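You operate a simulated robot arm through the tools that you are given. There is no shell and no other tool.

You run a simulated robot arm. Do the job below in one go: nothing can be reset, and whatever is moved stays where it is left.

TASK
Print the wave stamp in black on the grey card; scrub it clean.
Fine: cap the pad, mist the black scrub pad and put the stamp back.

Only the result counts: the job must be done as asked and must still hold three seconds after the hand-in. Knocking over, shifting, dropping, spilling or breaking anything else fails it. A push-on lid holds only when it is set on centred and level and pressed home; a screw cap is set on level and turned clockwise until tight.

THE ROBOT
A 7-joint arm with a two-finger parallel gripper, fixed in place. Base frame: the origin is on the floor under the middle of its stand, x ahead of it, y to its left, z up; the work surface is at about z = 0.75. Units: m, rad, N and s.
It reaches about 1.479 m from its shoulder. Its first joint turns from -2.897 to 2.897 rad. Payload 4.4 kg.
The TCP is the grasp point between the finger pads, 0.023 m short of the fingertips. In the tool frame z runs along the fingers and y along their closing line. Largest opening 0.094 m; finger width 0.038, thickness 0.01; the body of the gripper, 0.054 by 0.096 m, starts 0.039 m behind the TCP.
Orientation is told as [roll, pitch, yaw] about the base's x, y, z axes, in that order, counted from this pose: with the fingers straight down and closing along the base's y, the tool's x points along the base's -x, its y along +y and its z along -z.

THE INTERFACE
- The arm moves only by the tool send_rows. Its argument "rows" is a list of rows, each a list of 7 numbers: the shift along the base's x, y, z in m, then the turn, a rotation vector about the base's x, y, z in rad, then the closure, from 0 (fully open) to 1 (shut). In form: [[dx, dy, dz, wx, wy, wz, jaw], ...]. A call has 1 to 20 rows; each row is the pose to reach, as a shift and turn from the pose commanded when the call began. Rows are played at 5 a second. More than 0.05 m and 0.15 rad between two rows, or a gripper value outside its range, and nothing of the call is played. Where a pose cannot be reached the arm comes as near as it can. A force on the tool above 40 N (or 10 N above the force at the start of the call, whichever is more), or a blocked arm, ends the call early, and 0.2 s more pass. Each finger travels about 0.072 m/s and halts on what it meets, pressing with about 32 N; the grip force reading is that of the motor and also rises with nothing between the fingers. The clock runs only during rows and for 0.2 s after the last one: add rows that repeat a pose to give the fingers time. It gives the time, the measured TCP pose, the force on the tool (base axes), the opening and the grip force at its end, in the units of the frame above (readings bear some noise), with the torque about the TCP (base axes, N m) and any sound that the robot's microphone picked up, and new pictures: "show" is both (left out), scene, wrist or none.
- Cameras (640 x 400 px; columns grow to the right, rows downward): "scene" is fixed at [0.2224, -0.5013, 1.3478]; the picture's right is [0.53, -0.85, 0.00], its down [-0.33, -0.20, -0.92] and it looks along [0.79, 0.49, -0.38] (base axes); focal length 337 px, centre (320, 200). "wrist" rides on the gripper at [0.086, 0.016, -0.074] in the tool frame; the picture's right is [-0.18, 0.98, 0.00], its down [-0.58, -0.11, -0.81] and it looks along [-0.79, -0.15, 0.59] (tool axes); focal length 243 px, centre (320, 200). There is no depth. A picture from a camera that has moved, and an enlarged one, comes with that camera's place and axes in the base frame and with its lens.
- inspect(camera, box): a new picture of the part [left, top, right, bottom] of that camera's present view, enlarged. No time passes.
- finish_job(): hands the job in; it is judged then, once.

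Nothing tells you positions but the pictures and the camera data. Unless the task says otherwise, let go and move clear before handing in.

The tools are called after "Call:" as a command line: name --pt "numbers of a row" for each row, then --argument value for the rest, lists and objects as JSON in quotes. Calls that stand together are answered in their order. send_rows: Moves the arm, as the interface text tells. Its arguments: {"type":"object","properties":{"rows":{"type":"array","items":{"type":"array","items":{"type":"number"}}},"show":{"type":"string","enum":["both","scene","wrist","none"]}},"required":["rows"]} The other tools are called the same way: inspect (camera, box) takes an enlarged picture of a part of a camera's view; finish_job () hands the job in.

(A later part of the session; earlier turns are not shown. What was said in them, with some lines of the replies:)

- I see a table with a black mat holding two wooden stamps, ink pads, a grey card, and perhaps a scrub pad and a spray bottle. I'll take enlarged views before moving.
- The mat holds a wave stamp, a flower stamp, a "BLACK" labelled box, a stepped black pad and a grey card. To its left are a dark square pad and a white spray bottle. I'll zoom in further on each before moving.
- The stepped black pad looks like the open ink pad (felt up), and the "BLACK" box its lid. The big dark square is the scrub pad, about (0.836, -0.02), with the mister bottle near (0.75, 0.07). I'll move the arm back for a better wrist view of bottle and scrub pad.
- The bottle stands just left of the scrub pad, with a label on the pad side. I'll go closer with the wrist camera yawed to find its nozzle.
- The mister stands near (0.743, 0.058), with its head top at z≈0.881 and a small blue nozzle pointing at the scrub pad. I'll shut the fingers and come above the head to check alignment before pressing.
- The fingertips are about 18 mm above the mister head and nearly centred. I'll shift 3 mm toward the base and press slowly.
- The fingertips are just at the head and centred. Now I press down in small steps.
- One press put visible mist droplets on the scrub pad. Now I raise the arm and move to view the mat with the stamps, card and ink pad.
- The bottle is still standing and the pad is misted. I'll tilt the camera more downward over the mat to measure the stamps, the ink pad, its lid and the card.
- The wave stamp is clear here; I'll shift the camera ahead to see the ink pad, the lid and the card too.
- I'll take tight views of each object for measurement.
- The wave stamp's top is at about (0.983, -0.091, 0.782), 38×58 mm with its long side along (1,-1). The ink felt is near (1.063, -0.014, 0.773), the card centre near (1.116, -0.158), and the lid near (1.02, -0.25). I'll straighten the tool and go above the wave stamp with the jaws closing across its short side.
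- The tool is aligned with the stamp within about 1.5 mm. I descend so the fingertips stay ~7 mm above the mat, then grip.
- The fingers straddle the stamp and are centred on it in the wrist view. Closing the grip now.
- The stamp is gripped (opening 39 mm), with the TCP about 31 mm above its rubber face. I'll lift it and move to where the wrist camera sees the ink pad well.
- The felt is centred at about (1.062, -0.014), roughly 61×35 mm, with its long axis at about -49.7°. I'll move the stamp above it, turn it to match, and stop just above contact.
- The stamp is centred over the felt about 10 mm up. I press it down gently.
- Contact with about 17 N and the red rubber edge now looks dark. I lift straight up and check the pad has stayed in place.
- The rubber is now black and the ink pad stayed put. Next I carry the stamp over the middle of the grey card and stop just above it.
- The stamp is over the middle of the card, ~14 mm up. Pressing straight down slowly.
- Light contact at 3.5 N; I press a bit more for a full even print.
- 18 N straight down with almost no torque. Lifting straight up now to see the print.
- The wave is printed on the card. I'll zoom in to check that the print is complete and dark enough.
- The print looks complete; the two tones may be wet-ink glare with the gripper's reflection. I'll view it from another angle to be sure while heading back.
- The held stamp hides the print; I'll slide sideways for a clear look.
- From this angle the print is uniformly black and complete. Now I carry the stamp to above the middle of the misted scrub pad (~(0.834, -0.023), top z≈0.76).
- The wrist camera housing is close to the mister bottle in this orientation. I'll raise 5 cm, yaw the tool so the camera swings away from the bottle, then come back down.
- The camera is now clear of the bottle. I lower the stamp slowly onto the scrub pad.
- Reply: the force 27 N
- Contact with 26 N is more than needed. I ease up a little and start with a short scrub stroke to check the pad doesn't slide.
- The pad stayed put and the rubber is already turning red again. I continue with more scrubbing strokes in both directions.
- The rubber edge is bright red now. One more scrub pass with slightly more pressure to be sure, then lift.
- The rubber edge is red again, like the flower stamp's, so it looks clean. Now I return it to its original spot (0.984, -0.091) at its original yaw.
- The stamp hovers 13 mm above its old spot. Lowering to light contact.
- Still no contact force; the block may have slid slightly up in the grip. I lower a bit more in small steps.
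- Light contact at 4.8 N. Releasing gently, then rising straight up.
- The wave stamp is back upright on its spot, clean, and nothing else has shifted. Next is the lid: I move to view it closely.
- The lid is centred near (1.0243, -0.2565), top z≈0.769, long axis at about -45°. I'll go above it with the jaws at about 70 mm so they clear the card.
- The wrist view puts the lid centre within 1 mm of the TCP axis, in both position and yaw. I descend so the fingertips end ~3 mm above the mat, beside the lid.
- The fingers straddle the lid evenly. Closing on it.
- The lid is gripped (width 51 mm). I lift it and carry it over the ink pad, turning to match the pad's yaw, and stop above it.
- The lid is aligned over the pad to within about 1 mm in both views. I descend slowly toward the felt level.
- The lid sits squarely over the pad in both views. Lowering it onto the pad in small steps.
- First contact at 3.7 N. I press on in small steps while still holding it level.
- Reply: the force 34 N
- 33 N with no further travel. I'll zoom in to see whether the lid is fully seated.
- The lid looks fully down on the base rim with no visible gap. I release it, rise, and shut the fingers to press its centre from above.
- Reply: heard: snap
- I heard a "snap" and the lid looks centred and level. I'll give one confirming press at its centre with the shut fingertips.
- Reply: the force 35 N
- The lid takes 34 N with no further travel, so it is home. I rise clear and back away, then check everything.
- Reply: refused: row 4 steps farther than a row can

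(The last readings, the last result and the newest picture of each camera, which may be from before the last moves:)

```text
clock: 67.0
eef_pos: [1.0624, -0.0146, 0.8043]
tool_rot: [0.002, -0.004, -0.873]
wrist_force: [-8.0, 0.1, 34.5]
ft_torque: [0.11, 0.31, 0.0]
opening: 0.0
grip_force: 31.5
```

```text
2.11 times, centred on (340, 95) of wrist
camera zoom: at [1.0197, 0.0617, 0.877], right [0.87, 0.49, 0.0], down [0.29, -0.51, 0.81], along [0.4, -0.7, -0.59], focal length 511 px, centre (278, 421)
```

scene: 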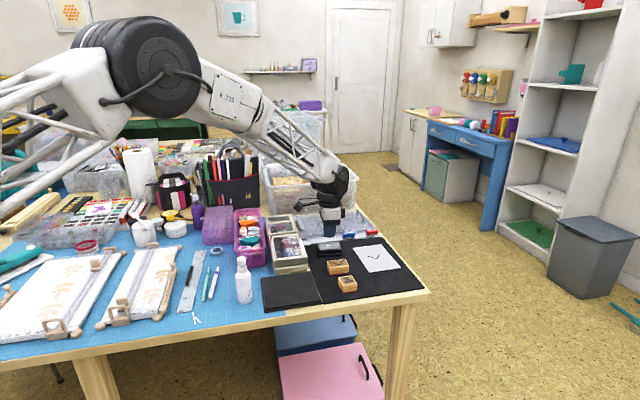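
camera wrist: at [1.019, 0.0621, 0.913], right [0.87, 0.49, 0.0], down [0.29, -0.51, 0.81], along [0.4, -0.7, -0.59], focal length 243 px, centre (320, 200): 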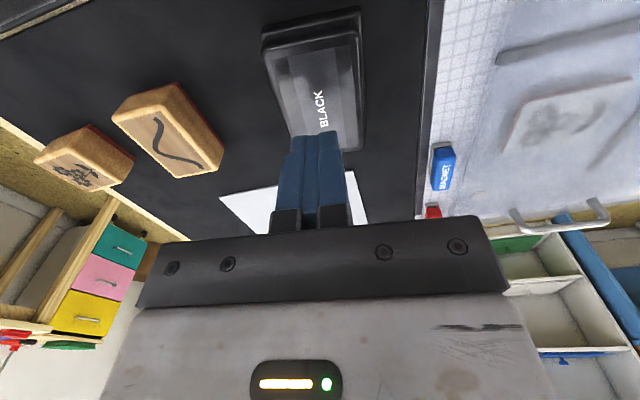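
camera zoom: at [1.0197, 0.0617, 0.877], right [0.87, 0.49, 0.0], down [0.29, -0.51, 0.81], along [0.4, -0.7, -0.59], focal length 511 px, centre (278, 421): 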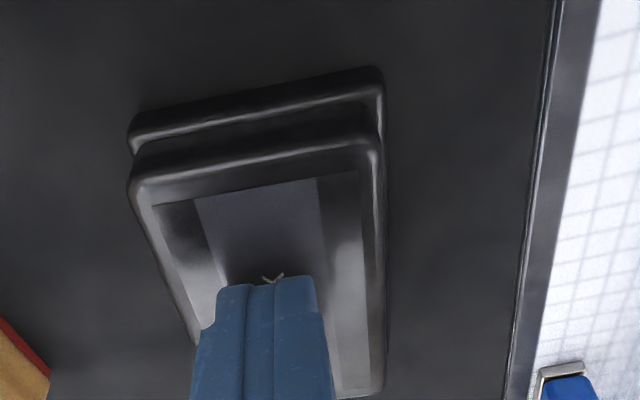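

The move was refused for a too-long step, so nothing moved. All looks right, except that the mist on the scrub pad has since dried, so I'll re-mist it before handing in. First I rise clear of the lid.

Call:
send_rows --pt "0 0 0.003 0 0 0 1" --pt "0 0 0.03 0 0 0 1" --pt "0 0 0.07 0 0 0 1" --pt "-0.01 0 0.11 0 0 0.1 1" --pt "-0.04 -0.005 0.13 0 0 0.23 1" --pt "-0.075 -0.01 0.15 0 0 0.36 1" --pt "-0.11 -0.015 0.17 0 0 0.5 1" --pt "-0.145 -0.02 0.19 0 0 0.64 1" --pt "-0.18 -0.025 0.2 0 0 0.78 1" --pt "-0.22 -0.03 0.21 0 0 0.87 1" --pt "-0.22 -0.03 0.21 0 0 0.87 1"

Call:
inspect --camera "scene" --box '[300, 230, 430, 310]'

Call:
inspect --camera "scene" --box '[310, 235, 360, 270]'

Call:
inspect --camera "wrist" --box '[230, 30, 430, 180]'

```text
clock: 69.4
eef_pos: [0.842, -0.0441, 1.0114]
tool_rot: [-0.001, -0.001, 0.001]
wrist_force: [-0.8, -0.5, 0.7]
ft_torque: [0.0, -0.02, -0.03]
opening: 0.0
grip_force: 32.9
camera wrist: at [0.7553, -0.0276, 1.0848], right [0.18, 0.98, 0.0], down [0.58, -0.11, 0.81], along [0.79, -0.15, -0.59], focal length 243 px, centre (320, 200)
```

scene: 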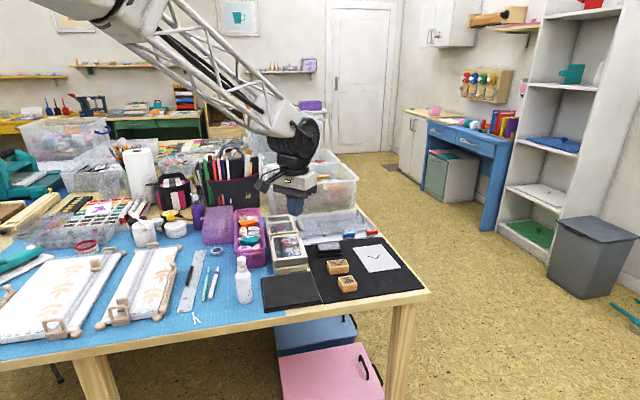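
wrist: 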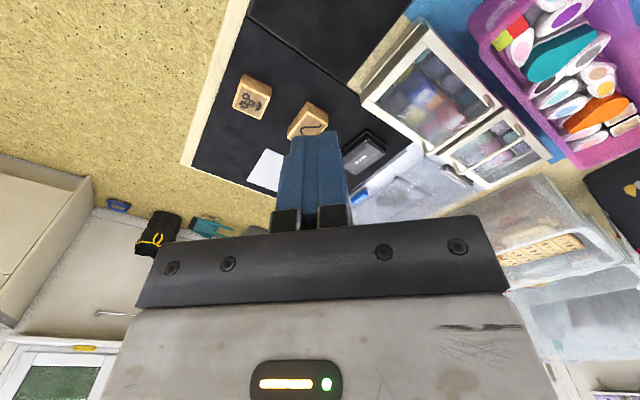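

```text
4.92 times, centred on (365, 270) of scene
camera zoom: at [0.2224, -0.5013, 1.3478], right [0.53, -0.85, 0.0], down [-0.33, -0.2, -0.92], along [0.79, 0.49, -0.38], focal length 1659 px, centre (98, -145)
```

zoom: 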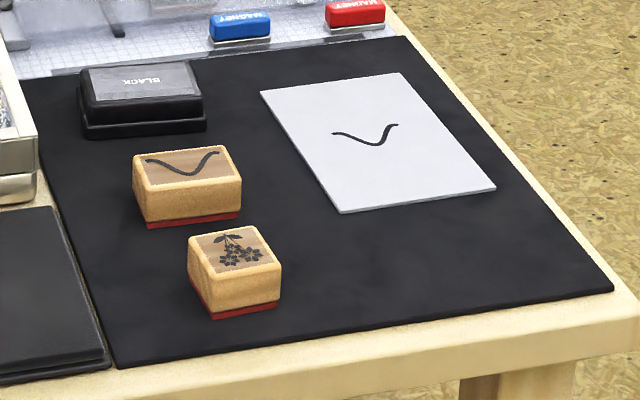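

```text
11.43 times, centred on (335, 252) of scene
camera zoom: at [0.2224, -0.5013, 1.3478], right [0.53, -0.85, 0.0], down [-0.33, -0.2, -0.92], along [0.79, 0.49, -0.38], focal length 3851 px, centre (149, -400)
```

zoom: 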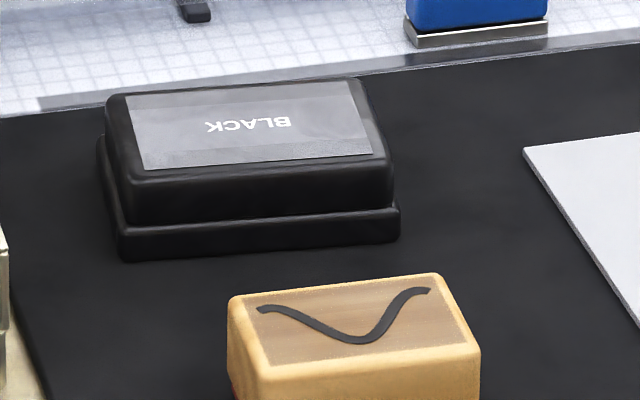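

```text
2.67 times, centred on (330, 105) of wrist
camera zoom: at [0.7553, -0.0276, 1.0848], right [0.18, 0.98, 0.0], down [0.58, -0.11, 0.81], along [0.79, -0.15, -0.59], focal length 647 px, centre (293, 453)
```

zoom: 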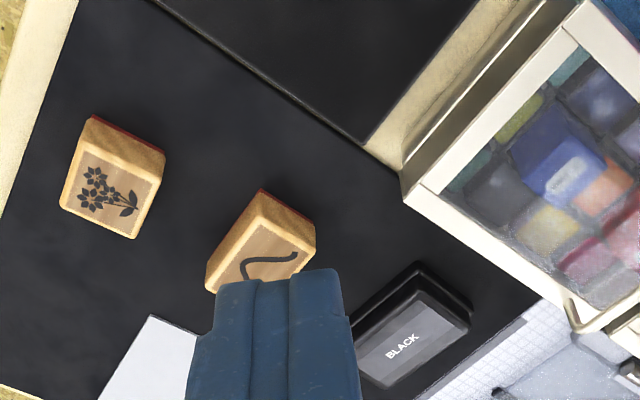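

The lid is level and snapped on, the print is crisp, and the stamp is back. Now I go above the mister bottle again with shut fingers to re-mist the pad.

Call:
send_rows --pt "-0.02 0.02 0 0 0 0.13 1" --pt "-0.04 0.04 0 0 0 0.26 1" --pt "-0.06 0.06 0 0 0 0.39 1" --pt "-0.08 0.08 0 0 0 0.52 1" --pt "-0.101 0.1021 0 0 0 0.65 1" --pt "-0.101 0.1021 -0.03 0 0 0.784 1" --pt "-0.101 0.1021 -0.07 0 0 0.784 1" --pt "-0.101 0.1021 -0.095 0 0 0.784 1" --pt "-0.101 0.1021 -0.101 0 0 0.784 1" --pt "-0.101 0.1021 -0.101 0 0 0.784 1"

Call:
inspect --camera "scene" --box '[225, 235, 265, 285]'

Call:
inspect --camera "wrist" --box '[270, 70, 380, 170]'

```text
clock: 71.6
eef_pos: [0.7409, 0.0581, 0.9092]
tool_rot: [0.001, -0.002, 0.782]
wrist_force: [0.7, -0.4, 0.7]
ft_torque: [0.01, 0.02, 0.0]
opening: 0.0
grip_force: 32.2
camera wrist: at [0.6685, 0.008, 0.9829], right [-0.56, 0.83, 0.0], down [0.49, 0.33, 0.81], along [0.67, 0.45, -0.59], focal length 243 px, centre (320, 200)
```

scene: 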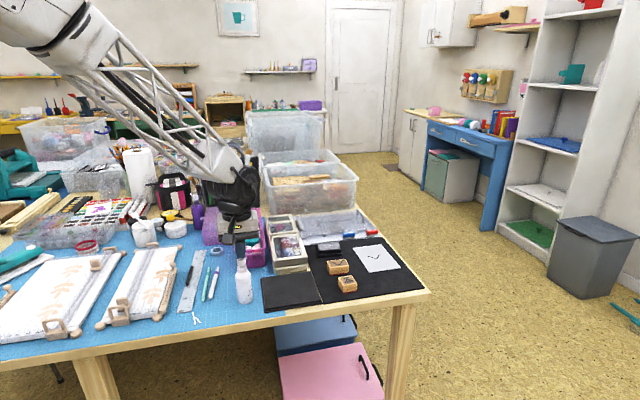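
wrist: 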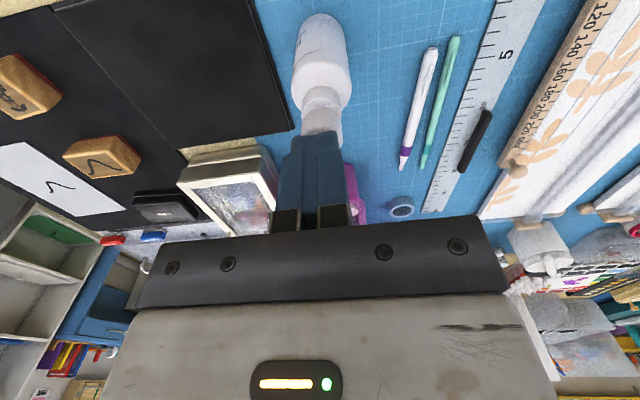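

```text
8.00 times, centred on (245, 260) of scene
camera zoom: at [0.2224, -0.5013, 1.3478], right [0.53, -0.85, 0.0], down [-0.33, -0.2, -0.92], along [0.79, 0.49, -0.38], focal length 2696 px, centre (920, -280)
```

zoom: 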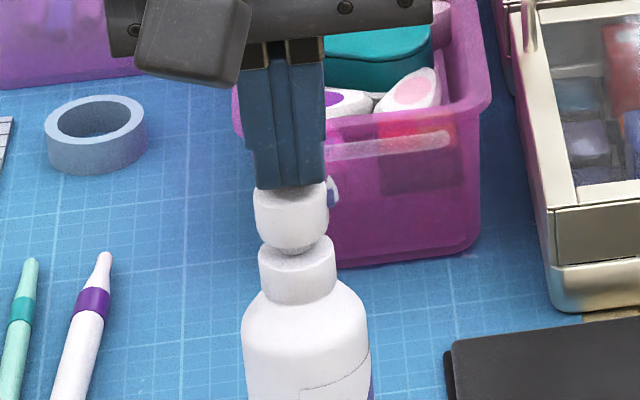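

```text
4.00 times, centred on (325, 120) of wrist
camera zoom: at [0.6685, 0.008, 0.9829], right [-0.56, 0.83, 0.0], down [0.49, 0.33, 0.81], along [0.67, 0.45, -0.59], focal length 970 px, centre (300, 520)
```

zoom: 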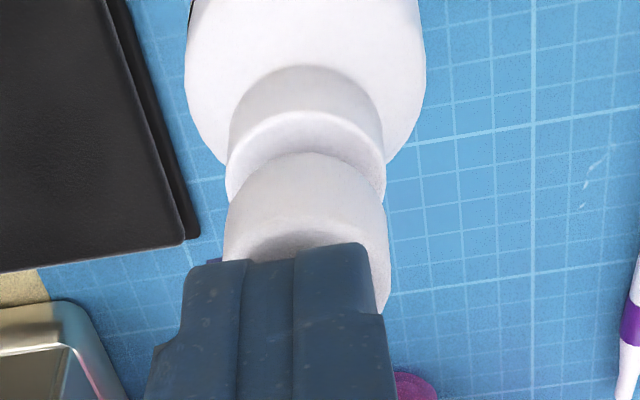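

The fingers are just above the head, about 2 mm off; I correct that and press.

Call:
send_rows --pt "0.001 -0.001 -0.003 0 0 0 1" --pt "0.001 -0.001 -0.006 0 0 0 1" --pt "0.001 -0.001 -0.008 0 0 0 1" --pt "0.001 -0.001 -0.0105 0 0 0 1" --show "none"

Call:
inspect --camera "scene" --box '[225, 235, 335, 315]'

```text
clock: 72.6
eef_pos: [0.742, 0.0572, 0.9005]
tool_rot: [-0.001, -0.002, 0.782]
wrist_force: [-1.4, 0.2, 4.3]
ft_torque: [0.02, 0.05, 0.01]
opening: 0.0002
grip_force: 31.8
```

```text
5.00 times, centred on (280, 275) of scene
camera zoom: at [0.2224, -0.5013, 1.3478], right [0.53, -0.85, 0.0], down [-0.33, -0.2, -0.92], along [0.79, 0.49, -0.38], focal length 1685 px, centre (520, -175)
```

zoom: 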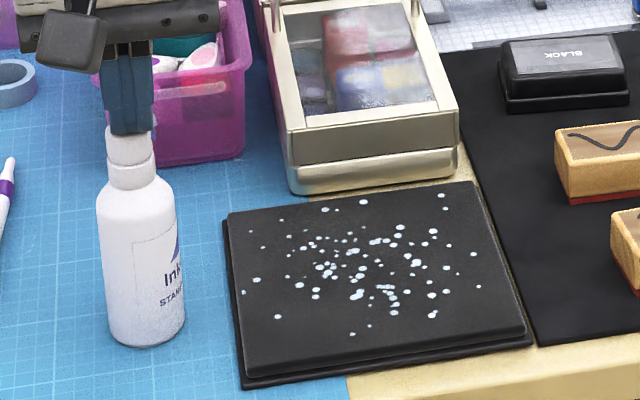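

The scrub pad is misted again. I rise straight off the bottle and move clear for a final check.

Call:
send_rows --pt "0 0 0.005 0 0 0 1" --pt "0 0 0.03 0 0 0 1" --pt "0 0 0.07 0 0 0 1" --pt "0 0 0.11 0 0 0 1" --pt "-0.02 -0.01 0.15 0 0 -0.1 1" --pt "-0.05 -0.03 0.18 0 0 -0.2 0.8" --pt "-0.08 -0.06 0.2 0 0 -0.3 0.8" --pt "-0.11 -0.08 0.22 0 0 -0.4 0.8"

Call:
inspect --camera "scene" --box '[220, 225, 440, 325]'

Call:
inspect --camera "scene" --box '[310, 235, 410, 300]'

```text
clock: 74.4
eef_pos: [0.6314, -0.0229, 1.1201]
tool_rot: [0.0, 0.0, 0.381]
wrist_force: [-0.4, 0.2, 0.3]
ft_torque: [-0.02, -0.02, 0.01]
opening: 0.0188
grip_force: 0.1
camera wrist: at [0.5462, -0.0413, 1.1926], right [-0.19, 0.98, 0.0], down [0.58, 0.11, 0.81], along [0.79, 0.16, -0.59], focal length 243 px, centre (320, 200)
```

scene: 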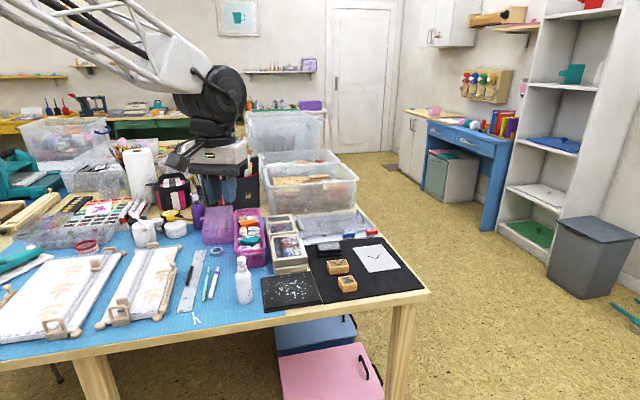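
wrist: 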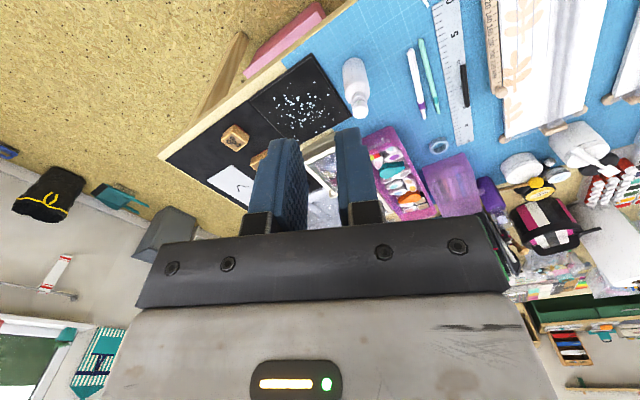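

```text
2.91 times, centred on (330, 275) of scene
camera zoom: at [0.2224, -0.5013, 1.3478], right [0.53, -0.85, 0.0], down [-0.33, -0.2, -0.92], along [0.79, 0.49, -0.38], focal length 980 px, centre (291, -18)
```

zoom: 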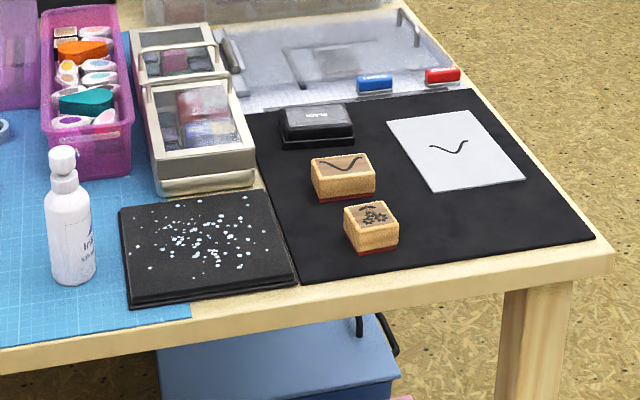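

```text
6.15 times, centred on (360, 268) of scene
camera zoom: at [0.2224, -0.5013, 1.3478], right [0.53, -0.85, 0.0], down [-0.33, -0.2, -0.92], along [0.79, 0.49, -0.38], focal length 2074 px, centre (74, -215)
```

zoom: 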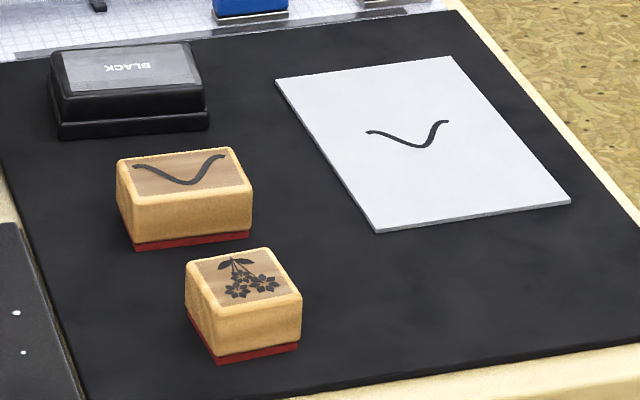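

The wave is printed in black on the grey card and the stamp's rubber is red again. The stamp stands on its original spot. The ink pad is capped, with the snap heard and the lid level. The scrub pad is misted and the bottle is upright. The arm is clear, so I'm handing the job in.

Call:
finish_job

```text
The job is handed in.
```

I've handed the job in. The wave is printed in black near the middle of the grey card, and from a clear angle the print was complete and evenly dark.

- **Stamp:** I scrubbed it on the misted pad until the edge of its rubber was red again, matching the flower stamp. I judged it clean from that edge and didn't turn it over to see its face. It is back upright on its original spot.
- **Ink pad:** The "BLACK" lid is on. I heard it snap, and a press of about 34 N at its centre moved it no further.
- **Scrub pad:** The first mist was still wet during the scrubbing but dried afterwards, so I misted it a second time just before handing in.

The last pictures showed nothing knocked over, shifted or spilled, and the arm is clear of the table.
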